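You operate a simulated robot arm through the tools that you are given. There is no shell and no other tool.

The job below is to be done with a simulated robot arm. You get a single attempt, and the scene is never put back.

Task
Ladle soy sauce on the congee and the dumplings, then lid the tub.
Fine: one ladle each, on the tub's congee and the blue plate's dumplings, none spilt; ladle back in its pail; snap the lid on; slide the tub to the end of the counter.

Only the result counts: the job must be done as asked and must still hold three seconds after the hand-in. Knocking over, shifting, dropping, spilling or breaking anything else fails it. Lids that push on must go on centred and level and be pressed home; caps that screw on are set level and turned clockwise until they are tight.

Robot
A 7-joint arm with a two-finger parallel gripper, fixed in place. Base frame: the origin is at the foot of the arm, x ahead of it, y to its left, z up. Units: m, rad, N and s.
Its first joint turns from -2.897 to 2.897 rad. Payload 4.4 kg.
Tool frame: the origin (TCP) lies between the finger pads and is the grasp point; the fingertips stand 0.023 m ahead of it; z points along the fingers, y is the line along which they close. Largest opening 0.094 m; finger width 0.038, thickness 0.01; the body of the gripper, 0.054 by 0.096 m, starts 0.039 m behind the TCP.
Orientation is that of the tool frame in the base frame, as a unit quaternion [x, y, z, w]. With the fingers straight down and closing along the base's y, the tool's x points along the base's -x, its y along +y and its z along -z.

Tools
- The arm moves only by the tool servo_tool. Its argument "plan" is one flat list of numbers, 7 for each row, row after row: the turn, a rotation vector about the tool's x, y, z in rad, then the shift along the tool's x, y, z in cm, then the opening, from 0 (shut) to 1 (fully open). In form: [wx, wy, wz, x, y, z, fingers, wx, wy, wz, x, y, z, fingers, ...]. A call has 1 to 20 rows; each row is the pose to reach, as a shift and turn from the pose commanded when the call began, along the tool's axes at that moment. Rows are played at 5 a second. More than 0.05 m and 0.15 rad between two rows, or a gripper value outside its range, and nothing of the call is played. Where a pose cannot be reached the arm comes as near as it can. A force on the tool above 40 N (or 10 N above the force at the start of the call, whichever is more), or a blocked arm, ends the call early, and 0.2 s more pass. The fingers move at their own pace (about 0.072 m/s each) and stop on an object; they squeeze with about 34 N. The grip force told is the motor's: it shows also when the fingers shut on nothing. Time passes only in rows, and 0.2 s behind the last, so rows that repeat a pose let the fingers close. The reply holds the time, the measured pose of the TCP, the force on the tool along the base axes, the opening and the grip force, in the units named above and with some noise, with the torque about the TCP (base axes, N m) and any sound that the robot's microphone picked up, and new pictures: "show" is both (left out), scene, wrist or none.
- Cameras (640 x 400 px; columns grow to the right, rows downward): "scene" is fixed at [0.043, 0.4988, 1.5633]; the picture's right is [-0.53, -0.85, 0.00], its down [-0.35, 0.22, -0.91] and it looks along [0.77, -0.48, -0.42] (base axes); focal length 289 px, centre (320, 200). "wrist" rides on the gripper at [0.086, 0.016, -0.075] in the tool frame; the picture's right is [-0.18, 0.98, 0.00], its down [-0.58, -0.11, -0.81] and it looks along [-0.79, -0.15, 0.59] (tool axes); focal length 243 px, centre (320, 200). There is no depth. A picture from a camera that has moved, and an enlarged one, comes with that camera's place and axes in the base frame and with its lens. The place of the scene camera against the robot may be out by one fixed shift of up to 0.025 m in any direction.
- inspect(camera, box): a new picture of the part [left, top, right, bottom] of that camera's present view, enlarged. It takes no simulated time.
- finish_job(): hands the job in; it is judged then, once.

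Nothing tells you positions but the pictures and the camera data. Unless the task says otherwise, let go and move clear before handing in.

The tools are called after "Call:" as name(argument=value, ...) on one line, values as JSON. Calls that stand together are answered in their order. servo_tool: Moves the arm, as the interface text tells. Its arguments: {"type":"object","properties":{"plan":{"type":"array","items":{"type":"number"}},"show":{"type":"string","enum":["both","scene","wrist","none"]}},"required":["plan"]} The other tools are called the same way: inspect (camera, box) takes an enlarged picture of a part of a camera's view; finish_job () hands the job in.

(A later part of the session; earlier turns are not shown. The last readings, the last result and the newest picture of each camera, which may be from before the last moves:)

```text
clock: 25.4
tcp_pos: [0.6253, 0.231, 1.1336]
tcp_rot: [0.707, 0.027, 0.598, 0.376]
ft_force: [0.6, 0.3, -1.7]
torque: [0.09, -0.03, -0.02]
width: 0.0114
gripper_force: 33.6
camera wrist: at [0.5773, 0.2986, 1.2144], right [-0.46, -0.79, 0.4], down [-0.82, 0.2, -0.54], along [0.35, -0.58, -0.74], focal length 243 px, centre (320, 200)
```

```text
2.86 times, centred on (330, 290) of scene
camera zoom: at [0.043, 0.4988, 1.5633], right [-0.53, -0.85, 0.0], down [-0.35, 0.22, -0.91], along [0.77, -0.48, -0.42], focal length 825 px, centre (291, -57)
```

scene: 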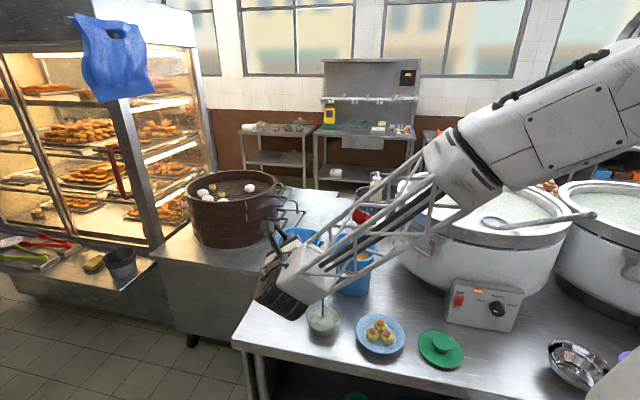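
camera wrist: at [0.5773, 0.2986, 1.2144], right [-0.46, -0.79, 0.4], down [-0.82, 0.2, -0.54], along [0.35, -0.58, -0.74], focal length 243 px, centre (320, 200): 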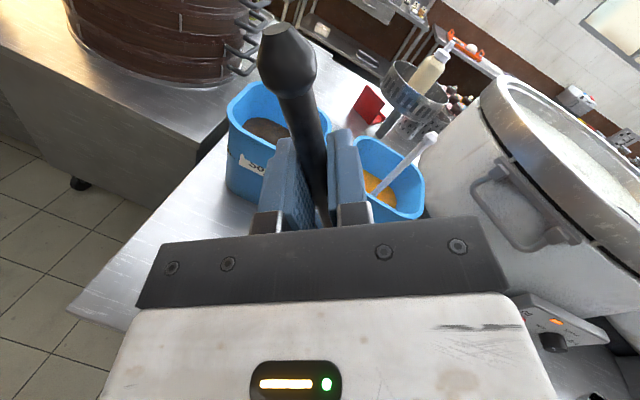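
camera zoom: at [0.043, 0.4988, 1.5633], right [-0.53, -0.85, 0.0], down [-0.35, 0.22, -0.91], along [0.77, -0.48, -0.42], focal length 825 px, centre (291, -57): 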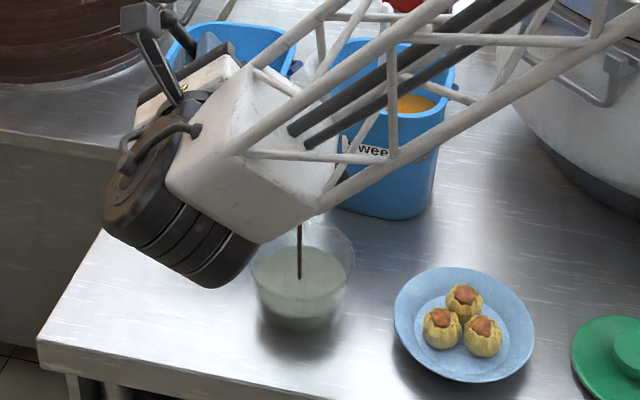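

A stream of soy is falling squarely into the tub's congee. I'll keep tilting about the same lip point until the cup is empty.

Call:
servo_tool(plan=[0, 0, -0.1, 0.06, -1.9, 0, 0, 0, 0, -0.2, -0.07, -3.81, 0, 0, 0, 0, -0.3, -0.39, -5.68, 0, 0, 0, 0, -0.4, -0.9, -7.52, 0, 0, 0, 0, -0.5, -1.58, -9.3, 0, 0, 0, 0, -0.6, -2.44, -11.0, 0, 0, 0, 0, -0.7, -3.47, -12.6, 0, 0, 0, 0, -0.8, -4.65, -14.1, 0, 0, 0, 0, -0.9, -5.98, -15.47, 0, 0, 0, 0, -1.0, -7.43, -16.7, 0, 0], show="both")

Call:
inspect(camera="scene", box=[260, 220, 400, 360])

```text
clock: 27.6
tcp_pos: [0.6733, 0.3146, 0.9786]
tcp_rot: [0.606, 0.362, 0.345, 0.619]
ft_force: [-0.7, -0.3, -2.1]
torque: [0.14, -0.09, 0.0]
width: 0.0113
gripper_force: 34.0
camera wrist: at [0.6506, 0.4257, 0.9933], right [-0.08, -0.13, 0.99], down [-0.99, -0.1, -0.09], along [0.11, -0.99, -0.12], focal length 243 px, centre (320, 200)
```

scene: 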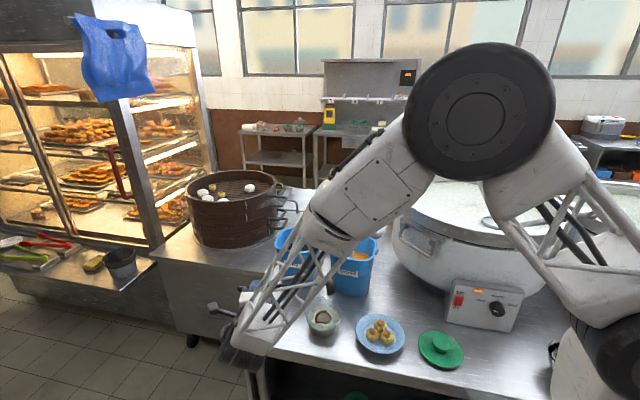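
wrist: 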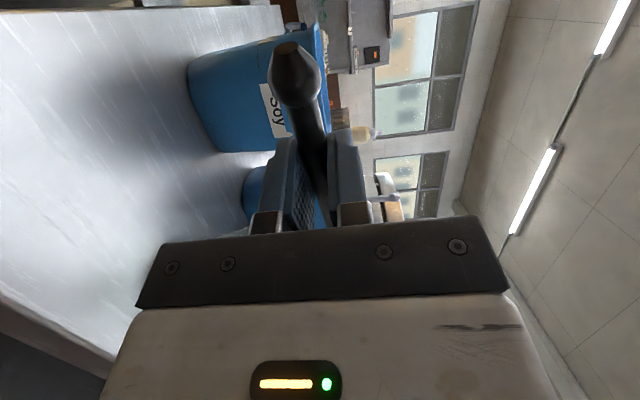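

```text
2.86 times, centred on (330, 290) of scene
camera zoom: at [0.043, 0.4988, 1.5633], right [-0.53, -0.85, 0.0], down [-0.35, 0.22, -0.91], along [0.77, -0.48, -0.42], focal length 825 px, centre (291, -57)
```

zoom: 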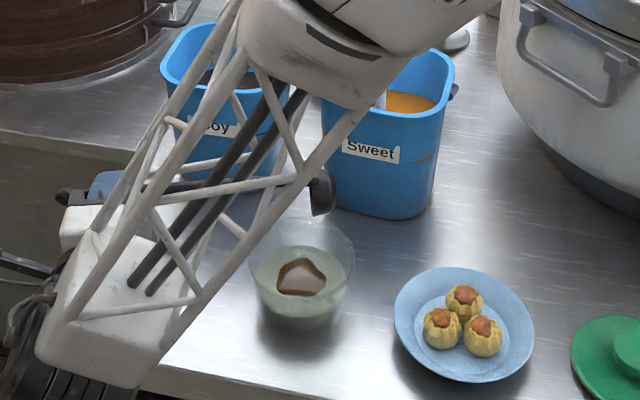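

The soy has landed in the middle of the congee and the stream has stopped at about 92° tilt. I'll tip a little further and hold so that the cup drains fully.

Call:
servo_tool(plan=[0, 0, -0.1, 0.06, -1.9, 0, 0, 0, 0, -0.2, -0.07, -3.81, 0, 0, 0, 0, -0.3, -0.39, -5.68, 0, 0, 0, 0, -0.4, -0.9, -7.52, 0, 0, 0, 0, -0.4, -0.9, -7.52, 0, 0, 0, 0, -0.4, -0.9, -7.52, 0, 0, 0, 0, -0.4, -0.9, -7.52, 0, 0, 0, 0, -0.4, -0.9, -7.52, 0, 0, 0, 0, -0.4, -0.9, -7.52, 0, 0], show="scene")

Call:
inspect(camera="scene", box=[280, 250, 380, 350])

```text
clock: 29.6
tcp_pos: [0.6684, 0.3051, 0.9043]
tcp_rot: [0.524, 0.476, 0.216, 0.673]
ft_force: [0.0, 0.4, -1.2]
torque: [0.15, -0.05, 0.02]
width: 0.0113
gripper_force: 34.0
```

scene: 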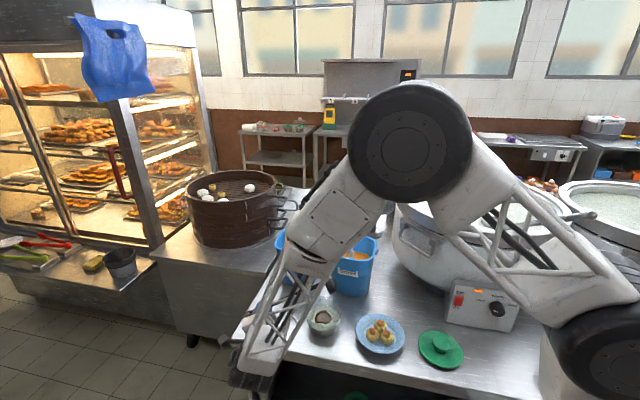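

```text
4.00 times, centred on (330, 300) of scene
camera zoom: at [0.043, 0.4988, 1.5633], right [-0.53, -0.85, 0.0], down [-0.35, 0.22, -0.91], along [0.77, -0.48, -0.42], focal length 1155 px, centre (280, -200)
```

zoom: 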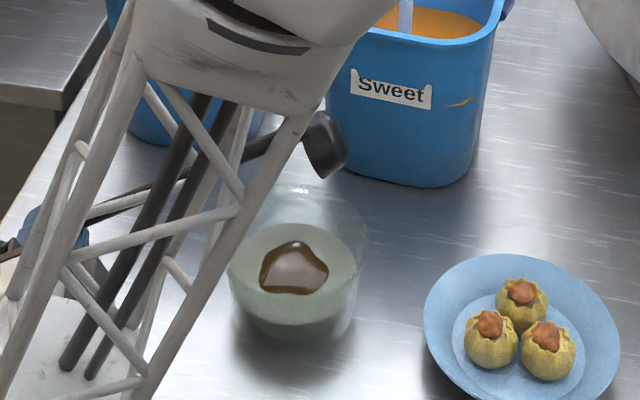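

The tub has its ladleful and nothing shows on the counter. I'll tip the ladle back upright about the same lip point so that any last drop still falls into the tub.

Call:
servo_tool(plan=[0, 0, 0.14, -0.4, 2.64, 0, 0, 0, 0, 0.28, -1.17, 5.19, 0, 0, 0, 0, 0.42, -2.28, 7.61, 0, 0, 0, 0, 0.56, -3.72, 9.86, 0, 0, 0, 0, 0.7, -5.47, 11.88, 0, 0, 0, 0, 0.84, -7.47, 13.63, 0, 0, 0, 0, 0.98, -9.7, 15.09, 0, 0, 0, 0, 1.12, -12.12, 16.23, 0, 0, 0, 0, 1.26, -14.67, 17.01, 0, 0, 0, 0, 1.4, -17.3, 17.43, 0, 0, 0, 0, 1.54, -19.96, 17.49, 0, 0, 0, 0, 1.68, -22.61, 17.17, 0, 0, 0, 0, 1.82, -25.19, 16.48, 0, 0, 0, 0, 1.96, -27.64, 15.44, 0, 0, 0, 0, 2.0, -28.32, 15.08, 0, 0, 0, 0, 2.0, -28.32, 15.08, 0, 0, 0, 0, 2.0, -28.32, 15.08, 0, 0, 0, 0, 2.0, -28.32, 15.08, 0, 0], show="both")

Call:
inspect(camera="scene", box=[260, 220, 400, 360])

```text
clock: 33.4
tcp_pos: [0.5717, 0.1352, 1.1586]
tcp_rot: [0.682, -0.184, 0.683, 0.182]
ft_force: [-0.2, -0.7, -0.8]
torque: [-0.05, 0.01, 0.01]
width: 0.0116
gripper_force: 34.2
camera wrist: at [0.4962, 0.158, 1.2456], right [-0.49, -0.85, -0.19], down [-0.64, 0.5, -0.58], along [0.59, -0.17, -0.79], focal length 243 px, centre (320, 200)
```

scene: 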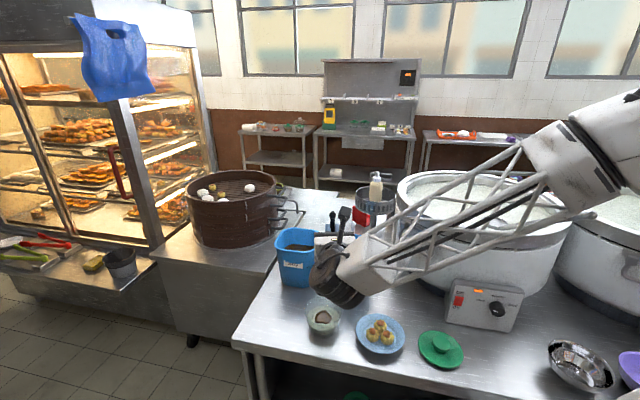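
wrist: 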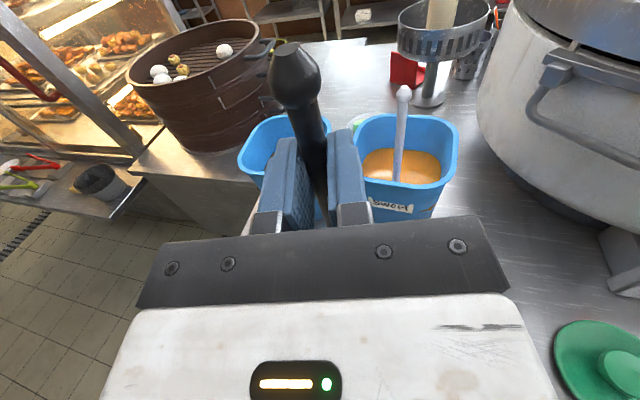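

```text
2.86 times, centred on (330, 290) of scene
camera zoom: at [0.043, 0.4988, 1.5633], right [-0.53, -0.85, 0.0], down [-0.35, 0.22, -0.91], along [0.77, -0.48, -0.42], focal length 825 px, centre (291, -57)
```

zoom: 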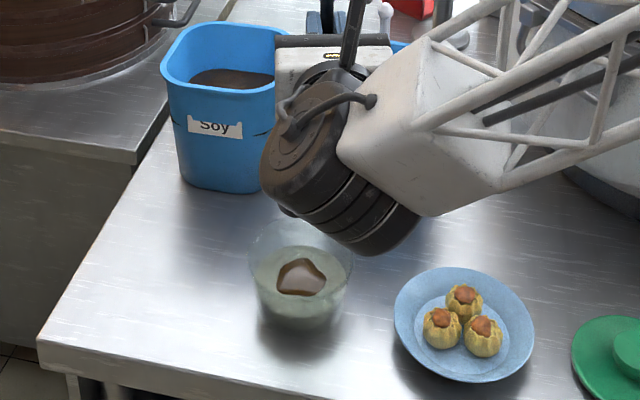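

The tub has a tidy pool of soy. The ladle knob looks slightly moved in the grip, so I'll compare it closely before moving on.

Call:
inspect(camera="wrist", box=[240, 20, 400, 240])

Call:
inspect(camera="scene", box=[305, 195, 365, 315])

```text
1.82 times, centred on (320, 130) of wrist
camera zoom: at [0.4962, 0.158, 1.2456], right [-0.49, -0.85, -0.19], down [-0.64, 0.5, -0.58], along [0.59, -0.17, -0.79], focal length 441 px, centre (320, 327)
```

zoom: 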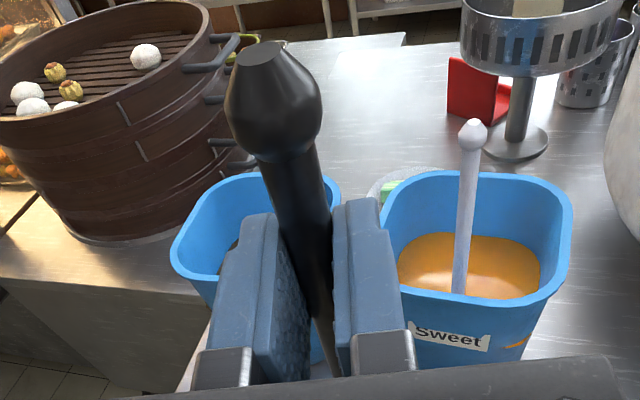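

```text
3.33 times, centred on (335, 255) of scene
camera zoom: at [0.043, 0.4988, 1.5633], right [-0.53, -0.85, 0.0], down [-0.35, 0.22, -0.91], along [0.77, -0.48, -0.42], focal length 962 px, centre (270, 17)
```

zoom: 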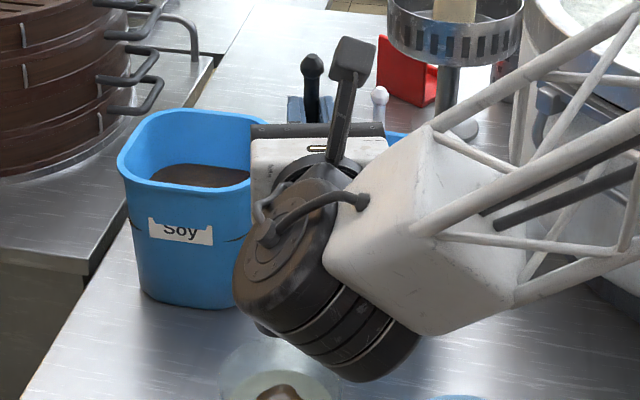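

Call:
inspect(camera="wrist", box=[200, 60, 440, 240])

Call:
inspect(camera="wrist", box=[250, 20, 346, 80])

Call:
inspect(camera="scene", box=[310, 260, 342, 280])

Call:
inspect(camera="scene", box=[310, 195, 374, 235])

```text
2.22 times, centred on (320, 150) of wrist
camera zoom: at [0.4962, 0.158, 1.2456], right [-0.49, -0.85, -0.19], down [-0.64, 0.5, -0.58], along [0.59, -0.17, -0.79], focal length 539 px, centre (320, 311)
```

zoom: 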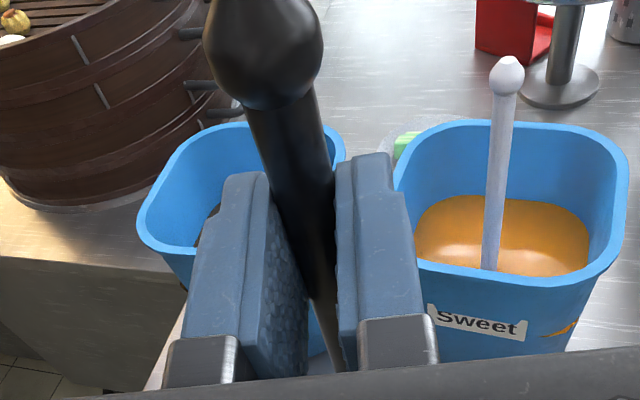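

```text
6.67 times, centred on (298, 50) of wrist
camera zoom: at [0.4962, 0.158, 1.2456], right [-0.49, -0.85, -0.19], down [-0.64, 0.5, -0.58], along [0.59, -0.17, -0.79], focal length 1618 px, centre (467, 1200)
```

zoom: 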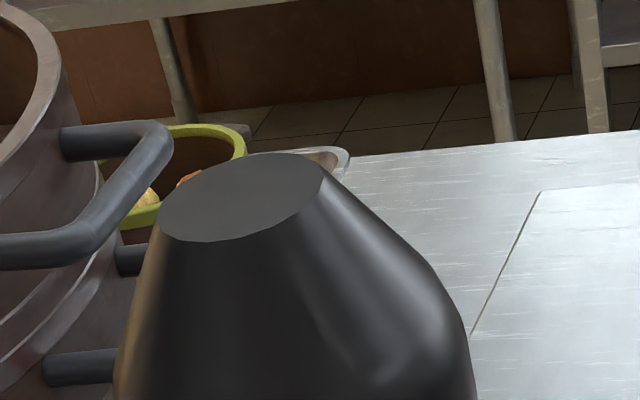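

```text
16.00 times, centred on (326, 270) of scene
camera zoom: at [0.043, 0.4988, 1.5633], right [-0.53, -0.85, 0.0], down [-0.35, 0.22, -0.91], along [0.77, -0.48, -0.42], focal length 4618 px, centre (224, -920)
```

zoom: 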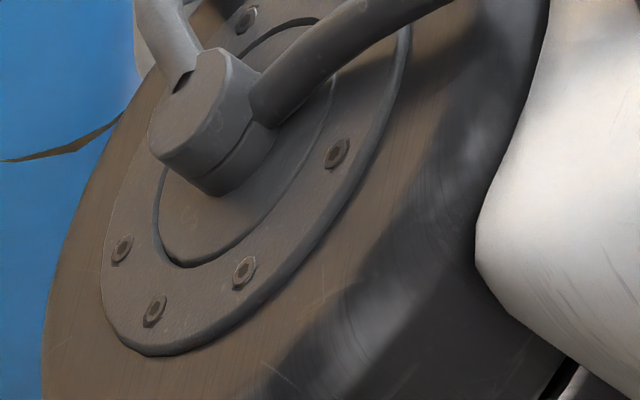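

```text
10.00 times, centred on (342, 215) of scene
camera zoom: at [0.043, 0.4988, 1.5633], right [-0.53, -0.85, 0.0], down [-0.35, 0.22, -0.91], along [0.77, -0.48, -0.42], focal length 2886 px, centre (100, 50)
```

zoom: 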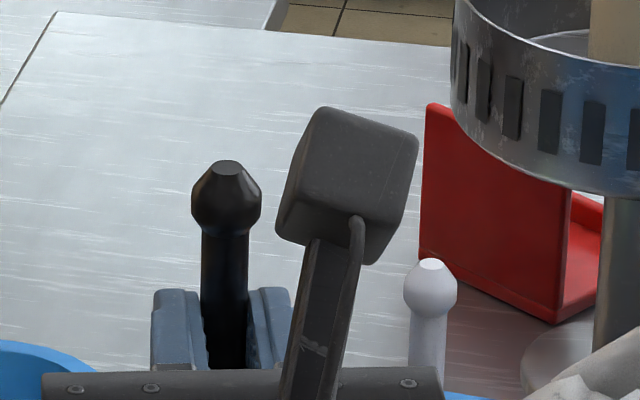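

The ladle slid about 7 mm and leaned slightly in the grip, which I can put right by standing it on the pail floor and regripping. I'll lift and carry it back over the soy pail now.

Call:
servo_tool(plan=[0, 0, 0, 2, 0, 0, 0, 0, 0, 0, 5, 0, 0, 0, 0, 0, 0, 8, 0, 0, 0, 0, 0, 0, 11, 0, 0, 0, 0, 0, 0, 12.6, 0, 0, 0, 0, 0, 0, 12.6, -0.51, 1.28, 0, 0, 0, 0, 12.6, -1.52, 3.84, 0, 0, 0, 0, 12.6, -2.74, 6.91, 0, 0, 0, 0, 12.6, -3.95, 9.98, 0, 0, 0, 0, 12.6, -5.17, 13.05, 0, 0, 0, 0, 12.6, -6.38, 16.12, 0, 0, 0, 0, 12.6, -7.6, 19.19, 0, 0, 0, 0, 12.6, -8.81, 22.26, 0, 0, 0, 0, 12.6, -9.62, 24.31, 0, 0, 0, 0, 12.6, -10.13, 25.59, 0, 0, 0, 0, 12.6, -10.13, 25.59, 0], show="both")

Call:
inspect(camera="scene", box=[270, 175, 334, 215])

Call:
inspect(camera="scene", box=[250, 220, 410, 340])

```text
clock: 36.8
tcp_pos: [0.843, 0.095, 1.2865]
tcp_rot: [0.683, -0.184, 0.683, 0.183]
ft_force: [0.2, 1.3, -0.8]
torque: [-0.01, 0.02, -0.02]
width: 0.0111
gripper_force: 34.0
camera wrist: at [0.7689, 0.1174, 1.3723], right [-0.49, -0.85, -0.19], down [-0.64, 0.5, -0.58], along [0.59, -0.17, -0.79], focal length 243 px, centre (320, 200)
```

scene: 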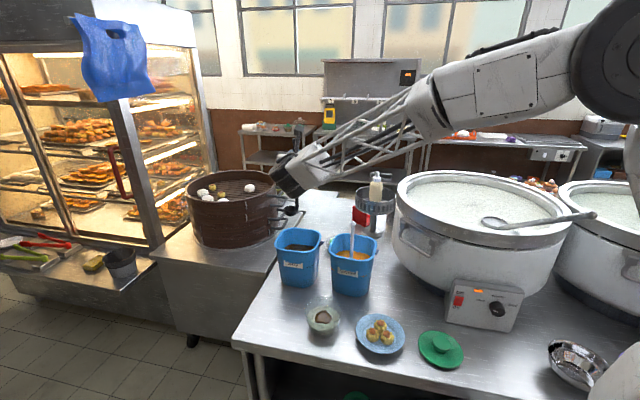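
wrist: 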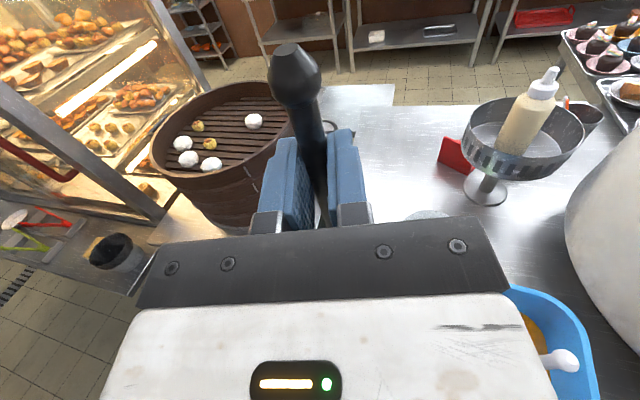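

```text
10.00 times, centred on (302, 195) of scene
camera zoom: at [0.043, 0.4988, 1.5633], right [-0.53, -0.85, 0.0], down [-0.35, 0.22, -0.91], along [0.77, -0.48, -0.42], focal length 2886 px, centre (500, 250)
```

zoom: 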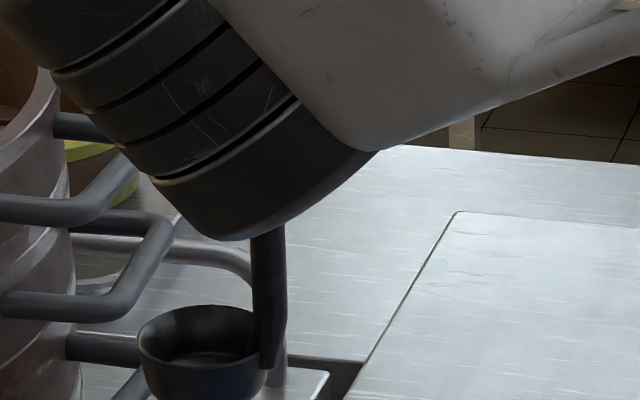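

```text
3.33 times, centred on (330, 280) of scene
camera zoom: at [0.043, 0.4988, 1.5633], right [-0.53, -0.85, 0.0], down [-0.35, 0.22, -0.91], along [0.77, -0.48, -0.42], focal length 962 px, centre (287, -67)
```

zoom: 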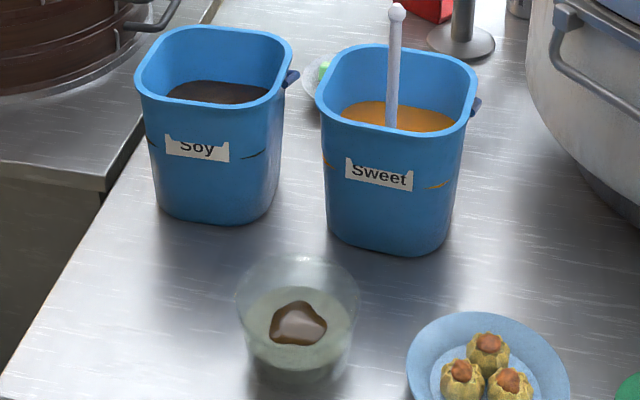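

The cup has turned about the handle to hang on the left side, with the handle still vertical, and that suits the next pour. I'll centre the cup over the pail and lower it straight into the soy.

Call:
servo_tool(plan=[0, 0, 0, 0, 1.2, 0.8, 0, 0, 0, 0, 0, 2.41, 1.62, 0, 0, 0, 0, 0, 2.41, 1.62, 0, 0, 0, 0, -2, 2.41, 1.62, 0, 0, 0, 0, -4, 2.41, 1.62, 0, 0, 0, 0, -6, 2.41, 1.62, 0, 0, 0, 0, -8, 2.41, 1.62, 0, 0, 0, 0, -10, 2.41, 1.62, 0, 0, 0, 0, -12, 2.41, 1.62, 0, 0, 0, 0, -14, 2.41, 1.62, 0], show="both")

Call:
inspect(camera="scene", box=[260, 200, 340, 290])

```text
clock: 39.0
tcp_pos: [0.8444, 0.0673, 1.1453]
tcp_rot: [0.683, -0.184, 0.683, 0.184]
ft_force: [0.0, -0.9, -1.0]
torque: [0.01, 0.02, -0.01]
width: 0.0113
gripper_force: 33.6
camera wrist: at [0.7703, 0.0897, 1.232], right [-0.49, -0.85, -0.19], down [-0.64, 0.5, -0.58], along [0.59, -0.17, -0.79], focal length 243 px, centre (320, 200)
```

scene: 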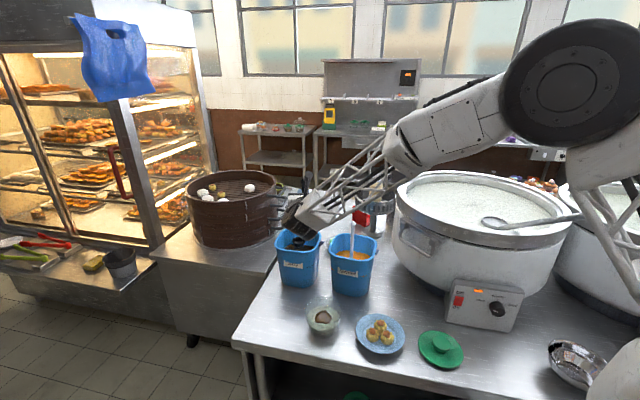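
wrist: 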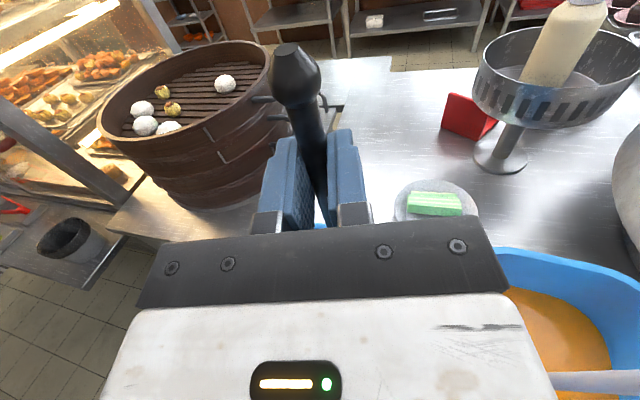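

```text
4.44 times, centred on (300, 245) of scene
camera zoom: at [0.043, 0.4988, 1.5633], right [-0.53, -0.85, 0.0], down [-0.35, 0.22, -0.91], along [0.77, -0.48, -0.42], focal length 1283 px, centre (409, 0)
```

zoom: 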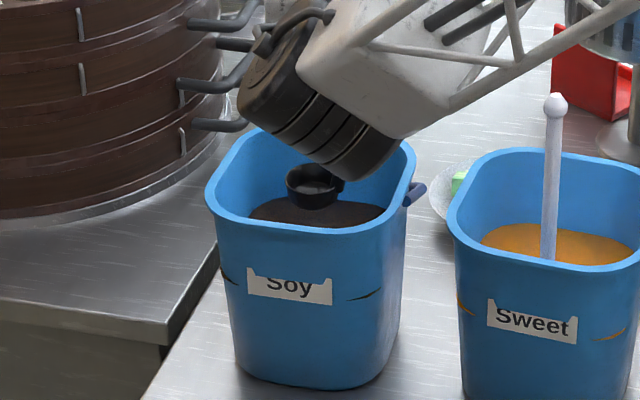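

The cup hangs in the middle of the pail just above the soy. Lowering on toward the bottom.

Call:
servo_tool(plan=[0, 0, 0, -1.5, 0, 0, 0, 0, 0, 0, -3, 0, 0, 0, 0, 0, 0, -4.5, 0, 0, 0, 0, 0, 0, -6, 0, 0, 0, 0, 0, 0, -7.5, 0, 0, 0, 0, 0, 0, -9, 0, 0, 0, 0, 0, 0, -10.2, 0, 0, 0, 0, 0, 0, -10.8, 0, 0, 0, 0, 0, 0, -10.8, 0, 0, 0], show="both")

```text
clock: 41.0
tcp_pos: [0.8443, 0.0675, 1.036]
tcp_rot: [0.682, -0.184, 0.683, 0.183]
ft_force: [-0.2, 0.8, -1.6]
torque: [-0.06, 0.05, 0.01]
width: 0.0111
gripper_force: 33.6
camera wrist: at [0.7709, 0.0898, 1.1238], right [-0.49, -0.85, -0.19], down [-0.64, 0.5, -0.58], along [0.59, -0.17, -0.79], focal length 243 px, centre (320, 200)
```

scene: 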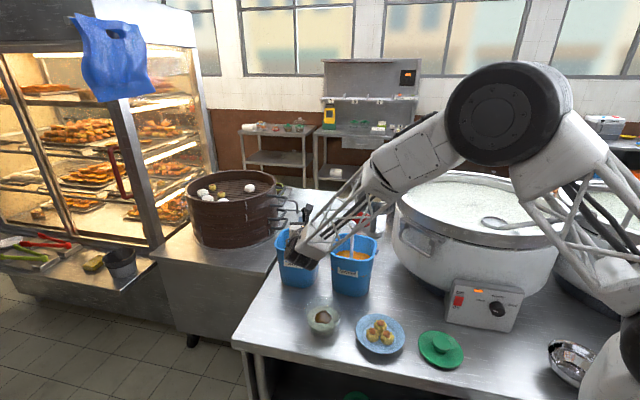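
wrist: 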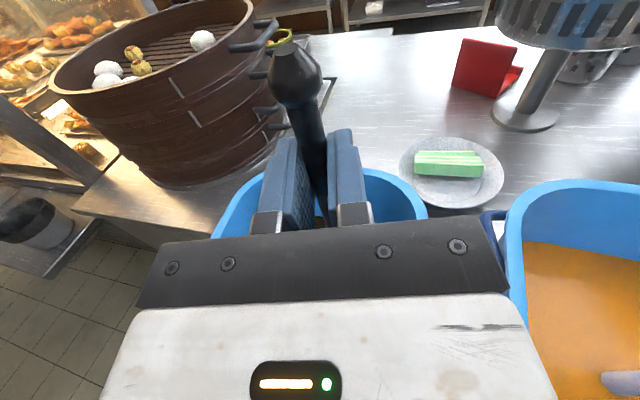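

No contact yet. I'll step down in small increments until the cup touches the pail floor.

Call:
servo_tool(plan=[0, 0, 0, -0.4, 0, 0, 0, 0, 0, 0, -0.7, 0, 0, 0], show="none")

Call:
servo_tool(plan=[0, 0, 0, -0.3, 0, 0, 0], show="wrist")

```text
clock: 41.6
tcp_pos: [0.8443, 0.0668, 1.0299]
tcp_rot: [0.683, -0.183, 0.683, 0.182]
ft_force: [0.9, 0.2, -0.6]
torque: [0.01, 0.04, 0.02]
width: 0.0113
gripper_force: 34.1
```

```text
clock: 42.0
tcp_pos: [0.8447, 0.0666, 1.0267]
tcp_rot: [0.683, -0.184, 0.684, 0.182]
ft_force: [-0.5, 0.0, -1.0]
torque: [0.0, 0.07, 0.0]
width: 0.0114
gripper_force: 33.6
camera wrist: at [0.7706, 0.0895, 1.1136], right [-0.49, -0.85, -0.19], down [-0.64, 0.5, -0.58], along [0.59, -0.17, -0.79], focal length 243 px, centre (320, 200)
```

wrist: 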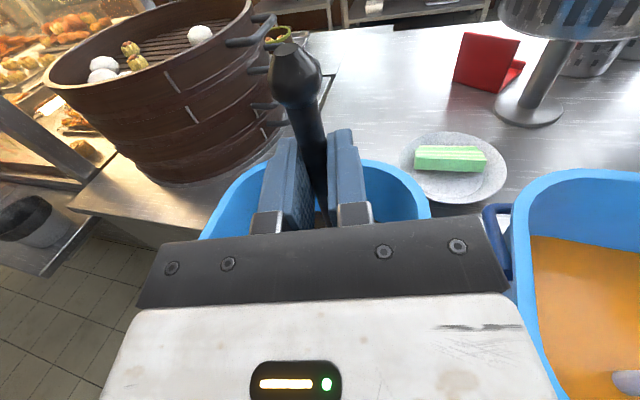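

Still no contact at z=1.027. I'll go down a few more millimetres to stand the ladle on the pail floor.

Call:
servo_tool(plan=[0, 0, 0, -0.3, 0, 0, 0, 0, 0, 0, -0.3, 0, 0, 0], show="none")

Call:
servo_tool(plan=[0, 0, 0, -0.3, 0, 0, 0, 0, 0, 0, -0.3, 0, 0, 0], show="wrist")

```text
clock: 42.6
tcp_pos: [0.8448, 0.0678, 1.0253]
tcp_rot: [0.682, -0.184, 0.684, 0.183]
ft_force: [-1.5, -2.4, 18.2]
torque: [-0.11, -0.06, 0.02]
width: 0.0112
gripper_force: 34.4
```

```text
clock: 43.2
tcp_pos: [0.8449, 0.066, 1.0211]
tcp_rot: [0.681, -0.185, 0.684, 0.183]
ft_force: [-1.0, -1.0, 30.7]
torque: [-0.08, -0.37, -0.03]
width: 0.0115
gripper_force: 34.1
camera wrist: at [0.7705, 0.0895, 1.1085], right [-0.49, -0.85, -0.19], down [-0.64, 0.5, -0.58], along [0.59, -0.17, -0.79], focal length 243 px, centre (320, 200)
```

wrist: 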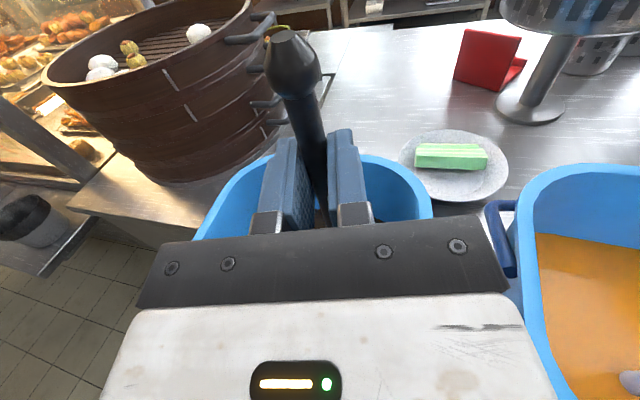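

The cup stands on the pail floor. I'll ease the pressure and open the fingers slightly so that the ladle can settle upright on its own.

Call:
servo_tool(plan=[0, 0, 0, 0.3, 0, 0, 0], show="none")

Call:
servo_tool(plan=[0, 0, 0, 0, 0, 0, 0.2, 0, 0, 0, 0, 0, 0, 0.3, 0, 0, 0, 0, 0, 0, 0.3], show="wrist")

Call:
inspect(camera="wrist", box=[200, 60, 440, 240])

```text
clock: 43.6
tcp_pos: [0.8432, 0.0678, 1.022]
tcp_rot: [0.684, -0.183, 0.682, 0.182]
ft_force: [1.4, -0.5, 7.3]
torque: [0.19, -0.64, 0.01]
width: 0.0114
gripper_force: 33.8
```

```text
clock: 44.4
tcp_pos: [0.8438, 0.0666, 1.0227]
tcp_rot: [0.683, -0.184, 0.683, 0.182]
ft_force: [0.3, -0.1, 0.0]
torque: [-0.01, 0.02, 0.02]
width: 0.0282
gripper_force: 0.0
camera wrist: at [0.7704, 0.0894, 1.1103], right [-0.49, -0.85, -0.19], down [-0.64, 0.5, -0.58], along [0.59, -0.17, -0.79], focal length 243 px, centre (320, 200)
```

wrist: 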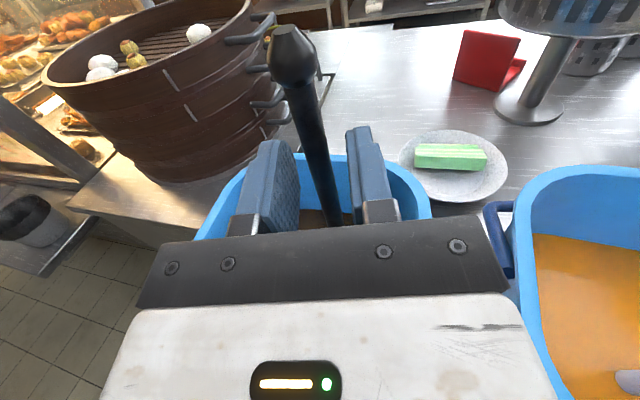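

```text
2.22 times, centred on (320, 150) of wrist
camera zoom: at [0.7704, 0.0894, 1.1103], right [-0.49, -0.85, -0.19], down [-0.64, 0.5, -0.58], along [0.59, -0.17, -0.79], focal length 539 px, centre (320, 311)
```

zoom: 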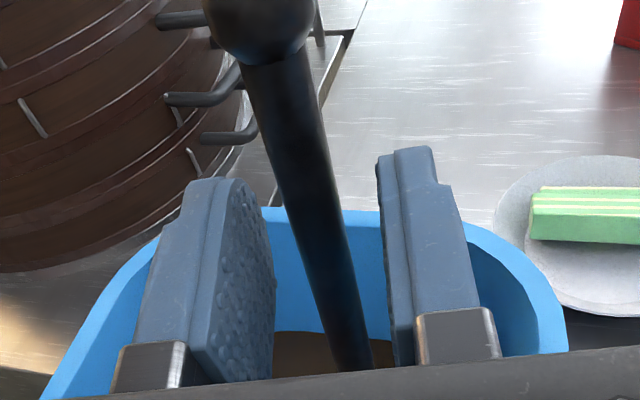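

The ladle stands upright on its own in the pail, about 13 mm ahead of the TCP. Before carrying more soy I'll back out and dry-run the pour pose over the plate with an empty gripper to be sure the arm can reach it.

Call:
servo_tool(plan=[0, 0, 0, 0, 0, 0, 0.6, 0, 0, 0, 0, 0, 0, 1, 0, 0, 0, 0, 0, 0, 1, 0, 0, 0, 0, 0, -2, 1, 0, 0, 0, 0, 0, -5, 1, 0, 0, 0, 0, 0, -8, 1, 0, 0, 0, 0, 0, -11, 1, 0, 0, 0, 0, 0, -12, 1, 0, 0, 0, 4, 0, -12, 1, 0, 0, 0, 8, 0, -12, 1, 0, 0, 0, 12, 0, -12, 1, 0, 0, 0, 12, 0, -12, 1], show="both")

Call:
inspect(camera="wrist", box=[240, 100, 400, 240])

Call:
inspect(camera="scene", box=[260, 200, 340, 290])

```text
clock: 47.0
tcp_pos: [0.7412, 0.1252, 1.1434]
tcp_rot: [0.683, -0.183, 0.684, 0.182]
ft_force: [0.1, 0.0, 0.6]
torque: [0.03, 0.02, -0.02]
width: 0.0938
gripper_force: 0.0
camera wrist: at [0.6669, 0.1485, 1.2311], right [-0.49, -0.85, -0.19], down [-0.64, 0.5, -0.58], along [0.59, -0.17, -0.79], focal length 243 px, centre (320, 200)
```

scene: 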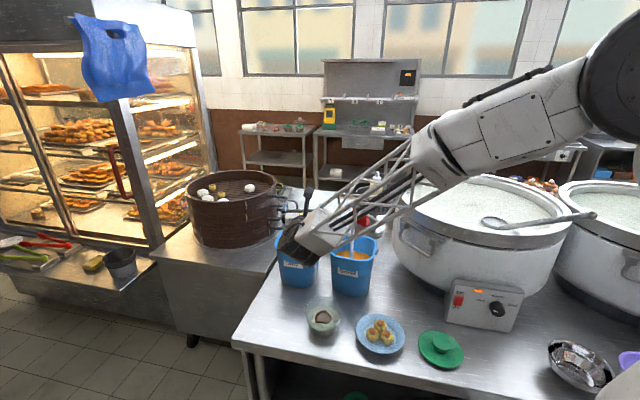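
wrist: 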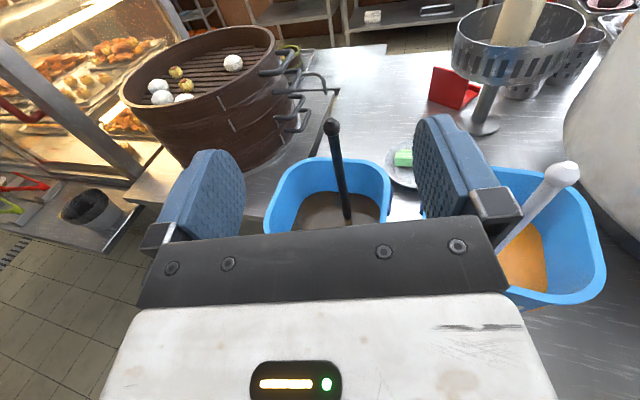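

```text
2.86 times, centred on (320, 170) of wrist
camera zoom: at [0.6669, 0.1485, 1.2311], right [-0.49, -0.85, -0.19], down [-0.64, 0.5, -0.58], along [0.59, -0.17, -0.79], focal length 693 px, centre (320, 286)
```

zoom: 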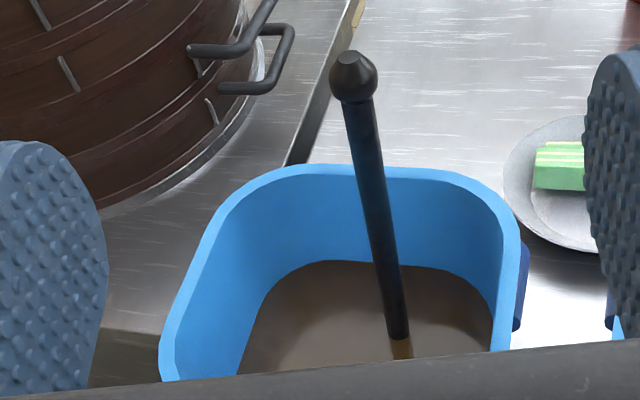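

```text
4.44 times, centred on (300, 245) of scene
camera zoom: at [0.043, 0.4988, 1.5633], right [-0.53, -0.85, 0.0], down [-0.35, 0.22, -0.91], along [0.77, -0.48, -0.42], focal length 1283 px, centre (409, 0)
```

zoom: 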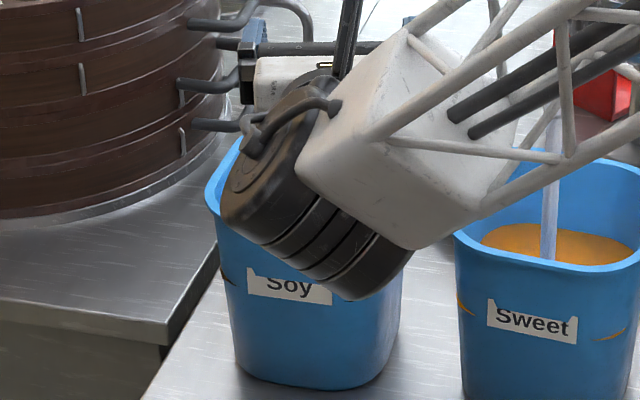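

The ladle stands vertical at about (0.857, 0.057). Now the dry run: I'll go to the start of the plate pour with an empty gripper.

Call:
servo_tool(plan=[0, 0, 0, 5, 0, 0, 1, 0, 0, 0, 10, 0, 0, 1, 0, 0, 0, 14.5, 0, 0, 1, 0.075, 0, 0, 14.5, 3.76, -2.2, 1, 0.15, 0, 0, 14.5, 7.53, -4.4, 1, 0.225, 0, 0, 14.5, 11.29, -6.6, 1, 0.3, 0, 0, 14.5, 15.06, -8.8, 1, 0.375, 0, 0, 14.5, 18.82, -11.0, 1, 0.45, 0, 0, 14.5, 22.58, -13.2, 1, 0.525, 0, 0, 14.5, 26.35, -15.41, 1, 0.525, 0, 0, 10.5, 26.35, -15.41, 1, 0.525, 0, 0, 6.5, 26.35, -15.41, 1, 0.525, 0, 0, 2.5, 26.35, -15.41, 1, 0.525, 0, 0, -1.7, 26.35, -15.41, 1, 0.525, 0, 0, -1.7, 26.35, -15.41, 1], show="both")

```text
clock: 50.2
tcp_pos: [0.4729, 0.0236, 1.1332]
tcp_rot: [0.707, -0.003, 0.707, 0.002]
ft_force: [0.0, -0.2, -0.1]
torque: [0.02, 0.0, 0.0]
width: 0.0938
gripper_force: 0.0
out of reach, approached as far as the arm can: row 10, 11, 12, 13, 14, 15
camera wrist: at [0.3972, 0.0081, 1.22], right [-0.01, -0.98, -0.18], down [-0.81, 0.11, -0.58], along [0.59, 0.15, -0.79], focal length 243 px, centre (320, 200)
```

scene: 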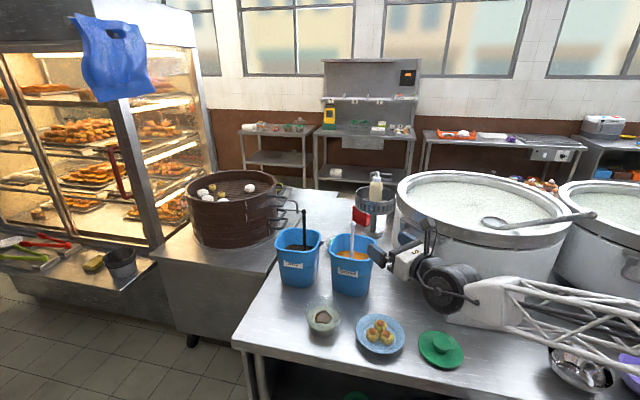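
wrist: 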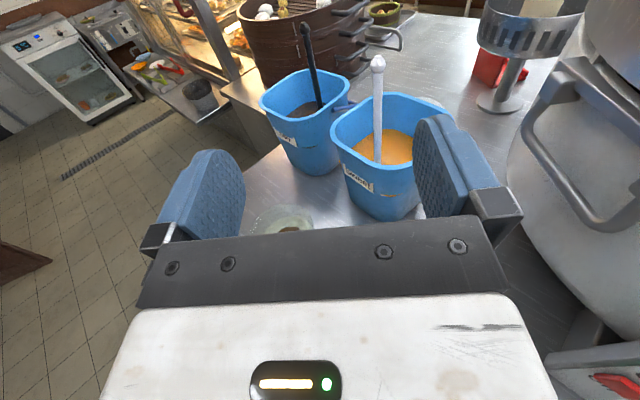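

The first choice of pour pose is out of reach (wrist too near the base), so the dry run was worth it. I'll move back out and try a pour with the gripper yawed about 45°.

Call:
servo_tool(plan=[0, 0, 0, 3, -1, 3, 1, 0, 0, 0, 6, -3, 6, 1, 0, 0, 0, 9, -5, 10, 1, 0, 0, 0, 9, -5, 10, 1], show="scene")

```text
refused: row 3 steps farther than a row can; nothing moved
```

Call:
servo_tool(plan=[0, 0, 0, 2, -1, 2, 1, 0, 0, 0, 4, -2, 5, 1, 0, 0, 0, 6, -4, 8, 1, 0, 0, 0, 9, -5, 10, 1, 0, 0, 0, 9, -5, 10, 1], show="scene")

```text
clock: 51.4
tcp_pos: [0.5727, 0.0759, 1.2226]
tcp_rot: [0.706, -0.001, 0.708, 0.0]
ft_force: [-0.6, -0.5, 0.2]
torque: [0.0, 0.0, 0.02]
width: 0.0939
gripper_force: 0.0
```

scene: 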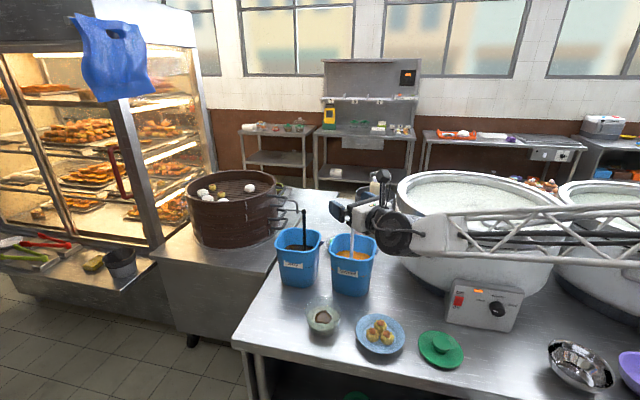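

Call:
servo_tool(plan=[-0.131, 0, 0, -1.03, 1.47, -2.17, 1, -0.262, 0, 0, -2.07, 2.93, -4.33, 1, -0.393, 0, 0, -3.1, 4.4, -6.5, 1, -0.523, 0, 0, -4.13, 5.87, -8.67, 1, -0.654, 0, 0, -5.17, 7.33, -10.83, 1, -0.785, 0, 0, -6.2, 8.8, -13, 1, -0.785, 0, 0, -6.2, 8.8, -13, 1], show="both")

```text
clock: 53.0
tcp_pos: [0.4421, -0.015, 1.1593]
tcp_rot: [0.653, -0.271, 0.653, 0.271]
ft_force: [0.9, 0.8, -0.8]
torque: [0.01, 0.01, 0.04]
width: 0.0938
gripper_force: 0.1
camera wrist: at [0.3763, 0.0265, 1.2476], right [-0.69, -0.69, -0.19], down [-0.49, 0.65, -0.58], along [0.52, -0.31, -0.79], focal length 243 px, centre (320, 200)
```

scene: 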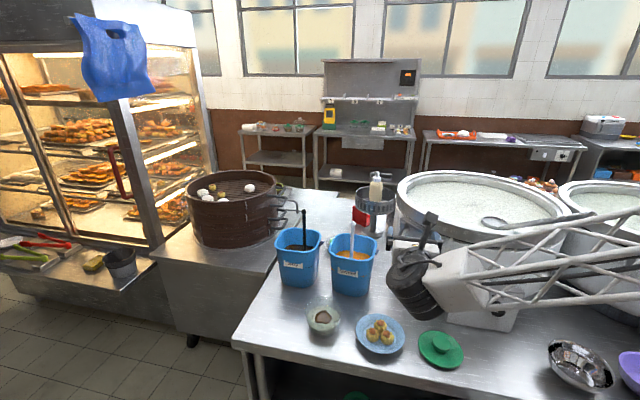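
wrist: 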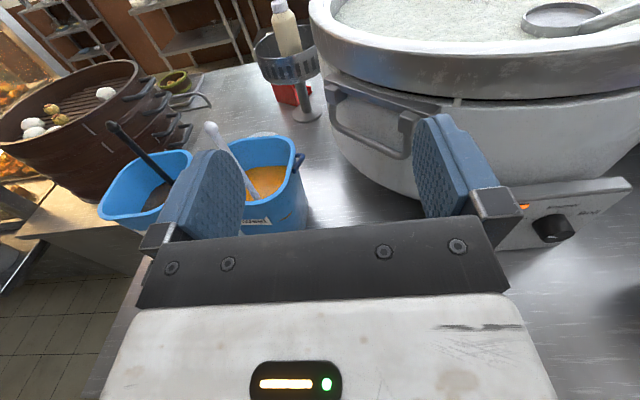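

This yaw is reachable. I'll dry-run the whole roll with closed empty fingers to confirm that the end of the pour is also reachable and clear.

Call:
servo_tool(plan=[0, 0, -0.14, 0.47, -2.71, 0, 0, 0, 0, -0.28, 0.56, -5.46, 0, 0, 0, 0, -0.42, 0.26, -8.2, 0, 0, 0, 0, -0.56, -0.42, -10.86, 0, 0, 0, 0, -0.7, -1.46, -13.41, 0, 0, 0, 0, -0.84, -2.85, -15.78, 0, 0, 0, 0, -0.98, -4.56, -17.94, 0, 0, 0, 0, -1.12, -6.55, -19.84, 0, 0, 0, 0, -1.26, -8.78, -21.45, 0, 0, 0, 0, -1.4, -11.22, -22.72, 0, 0], show="both")

Call:
inspect(camera="scene", box=[240, 220, 420, 370])

```text
clock: 55.2
tcp_pos: [0.6021, 0.1478, 1.0489]
tcp_rot: [0.674, 0.214, 0.326, 0.628]
ft_force: [-0.2, 0.1, -0.1]
torque: [0.0, 0.0, -0.02]
width: 0.0
gripper_force: 33.9
camera wrist: at [0.6071, 0.258, 1.0798], right [-0.25, -0.25, 0.94], down [-0.96, 0.18, -0.21], along [-0.11, -0.95, -0.28], focal length 243 px, centre (320, 200)
```

scene: 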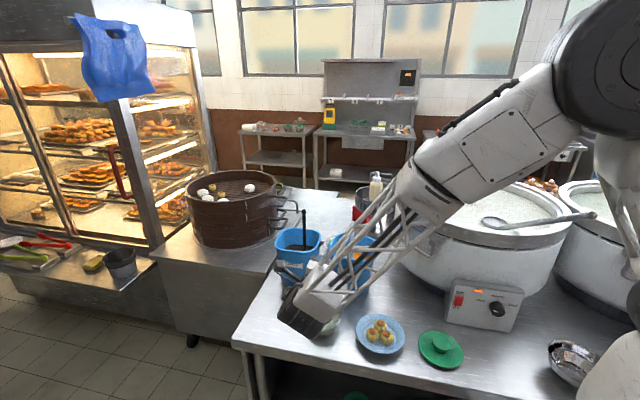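
wrist: 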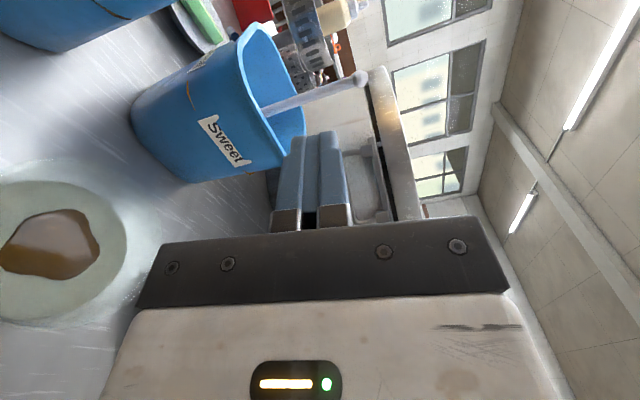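

```text
2.67 times, centred on (330, 295) of scene
camera zoom: at [0.043, 0.4988, 1.5633], right [-0.53, -0.85, 0.0], down [-0.35, 0.22, -0.91], along [0.77, -0.48, -0.42], focal length 770 px, centre (293, -53)
```

zoom: 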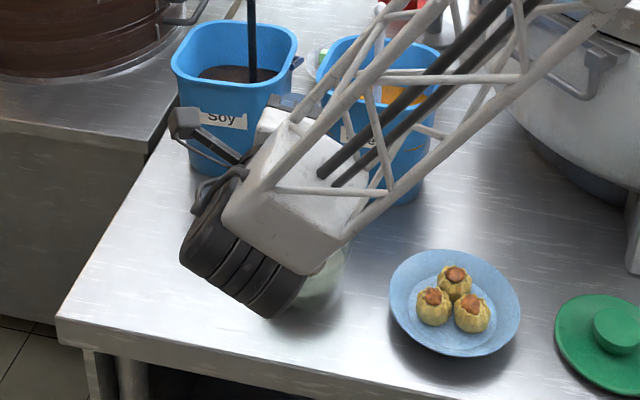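

The roll is reachable so far. I'll check the last bit of the dry run to 100° as well.

Call:
servo_tool(plan=[0, 0, -0.14, 0.47, -2.71, 0, 0, 0, 0, -0.28, 0.56, -5.46, 0, 0, 0, 0, -0.35, 0.45, -6.83, 0, 0, 0, 0, -0.35, 0.45, -6.83, 0, 0], show="both")

```text
clock: 56.2
tcp_pos: [0.6138, 0.1588, 0.9828]
tcp_rot: [0.627, 0.328, 0.211, 0.674]
ft_force: [0.1, 0.6, 0.0]
torque: [-0.01, 0.03, 0.02]
width: 0.0001
gripper_force: 34.0
camera wrist: at [0.6215, 0.2739, 0.9833], right [0.0, 0.0, 1.0], down [-0.99, 0.15, 0.0], along [-0.15, -0.99, -0.01], focal length 243 px, centre (320, 200)
```

scene: 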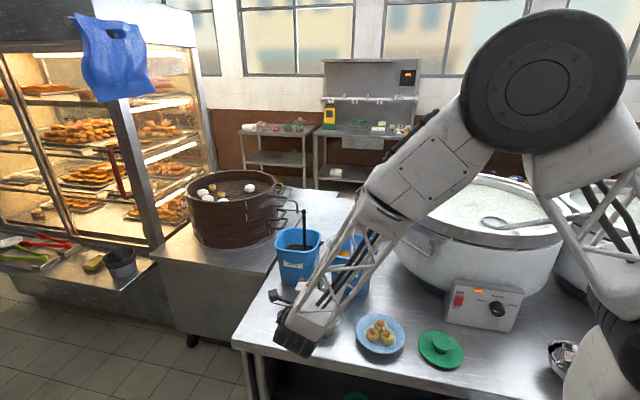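
wrist: 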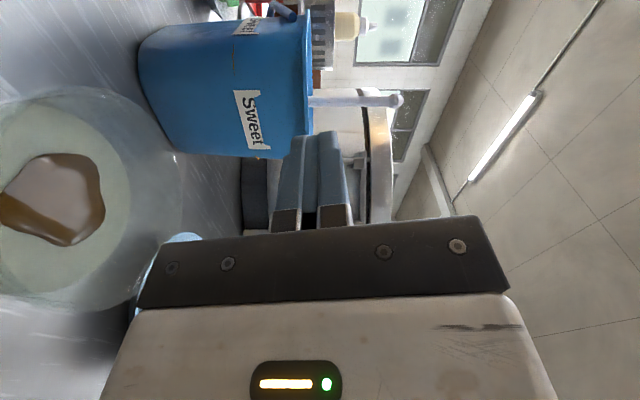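

The whole pour path is reachable and clear, and the tub rim measures about z≈0.87. I'll unroll and return to a stand-off in front of the soy ladle.

Call:
servo_tool(plan=[0, 0, 0.07, -0.53, 2.95, 0, 0, 0, 0, 0.2, -1.25, 6.89, 0, 0, 0, 0, 0.34, -1.96, 10.82, 0, 0, 0, 0, 0.48, -2.67, 14.76, 0, 0, 0, 0, 0.621, -1.71, 15.69, 1.26, 0.5, 0, 0, 0.762, -0.75, 16.62, 2.53, 1, 0, 0, 0.903, 0.21, 17.55, 3.79, 1, 0, 0, 1.044, 1.17, 18.48, 5.06, 1, 0, 0, 1.186, 2.14, 19.41, 6.32, 1, 0, 0, 1.327, 3.1, 20.34, 7.59, 1, 0, 0, 1.468, 4.06, 21.27, 8.85, 1, 0, 0, 1.609, 5.02, 22.2, 10.12, 1, 0, 0, 1.75, 5.98, 23.13, 11.38, 1, 0, 0, 1.75, 5.98, 23.13, 11.38, 1], show="both")

Call:
inspect(camera="wrist", box=[240, 100, 400, 240])

```text
clock: 59.2
tcp_pos: [0.7647, 0.1483, 1.1986]
tcp_rot: [0.653, -0.272, 0.654, 0.269]
ft_force: [-0.7, -0.6, -0.5]
torque: [0.02, 0.01, 0.0]
width: 0.0941
gripper_force: 0.1
camera wrist: at [0.6995, 0.1896, 1.2861], right [-0.69, -0.7, -0.19], down [-0.49, 0.65, -0.58], along [0.53, -0.31, -0.79], focal length 243 px, centre (320, 200)
```

scene: 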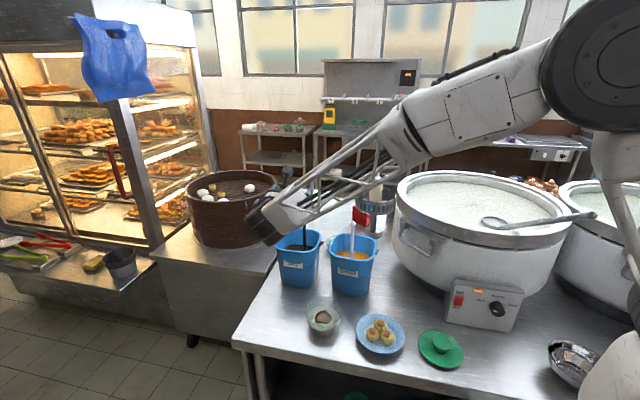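
wrist: 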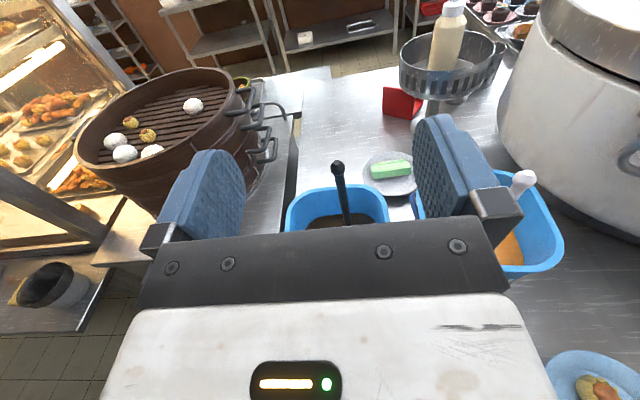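

```text
2.86 times, centred on (320, 170) of wrist
camera zoom: at [0.6995, 0.1896, 1.2861], right [-0.69, -0.7, -0.19], down [-0.49, 0.65, -0.58], along [0.53, -0.31, -0.79], focal length 693 px, centre (320, 286)
```

zoom: 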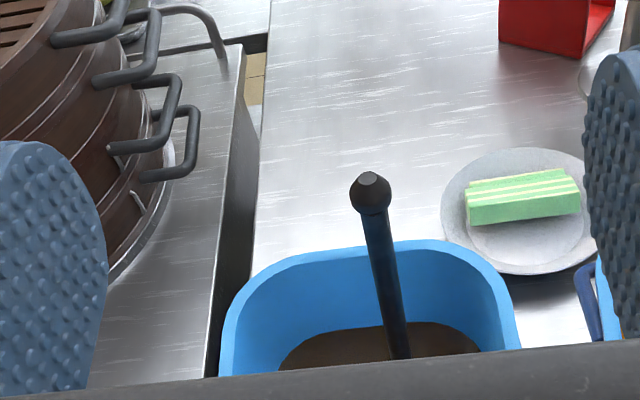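

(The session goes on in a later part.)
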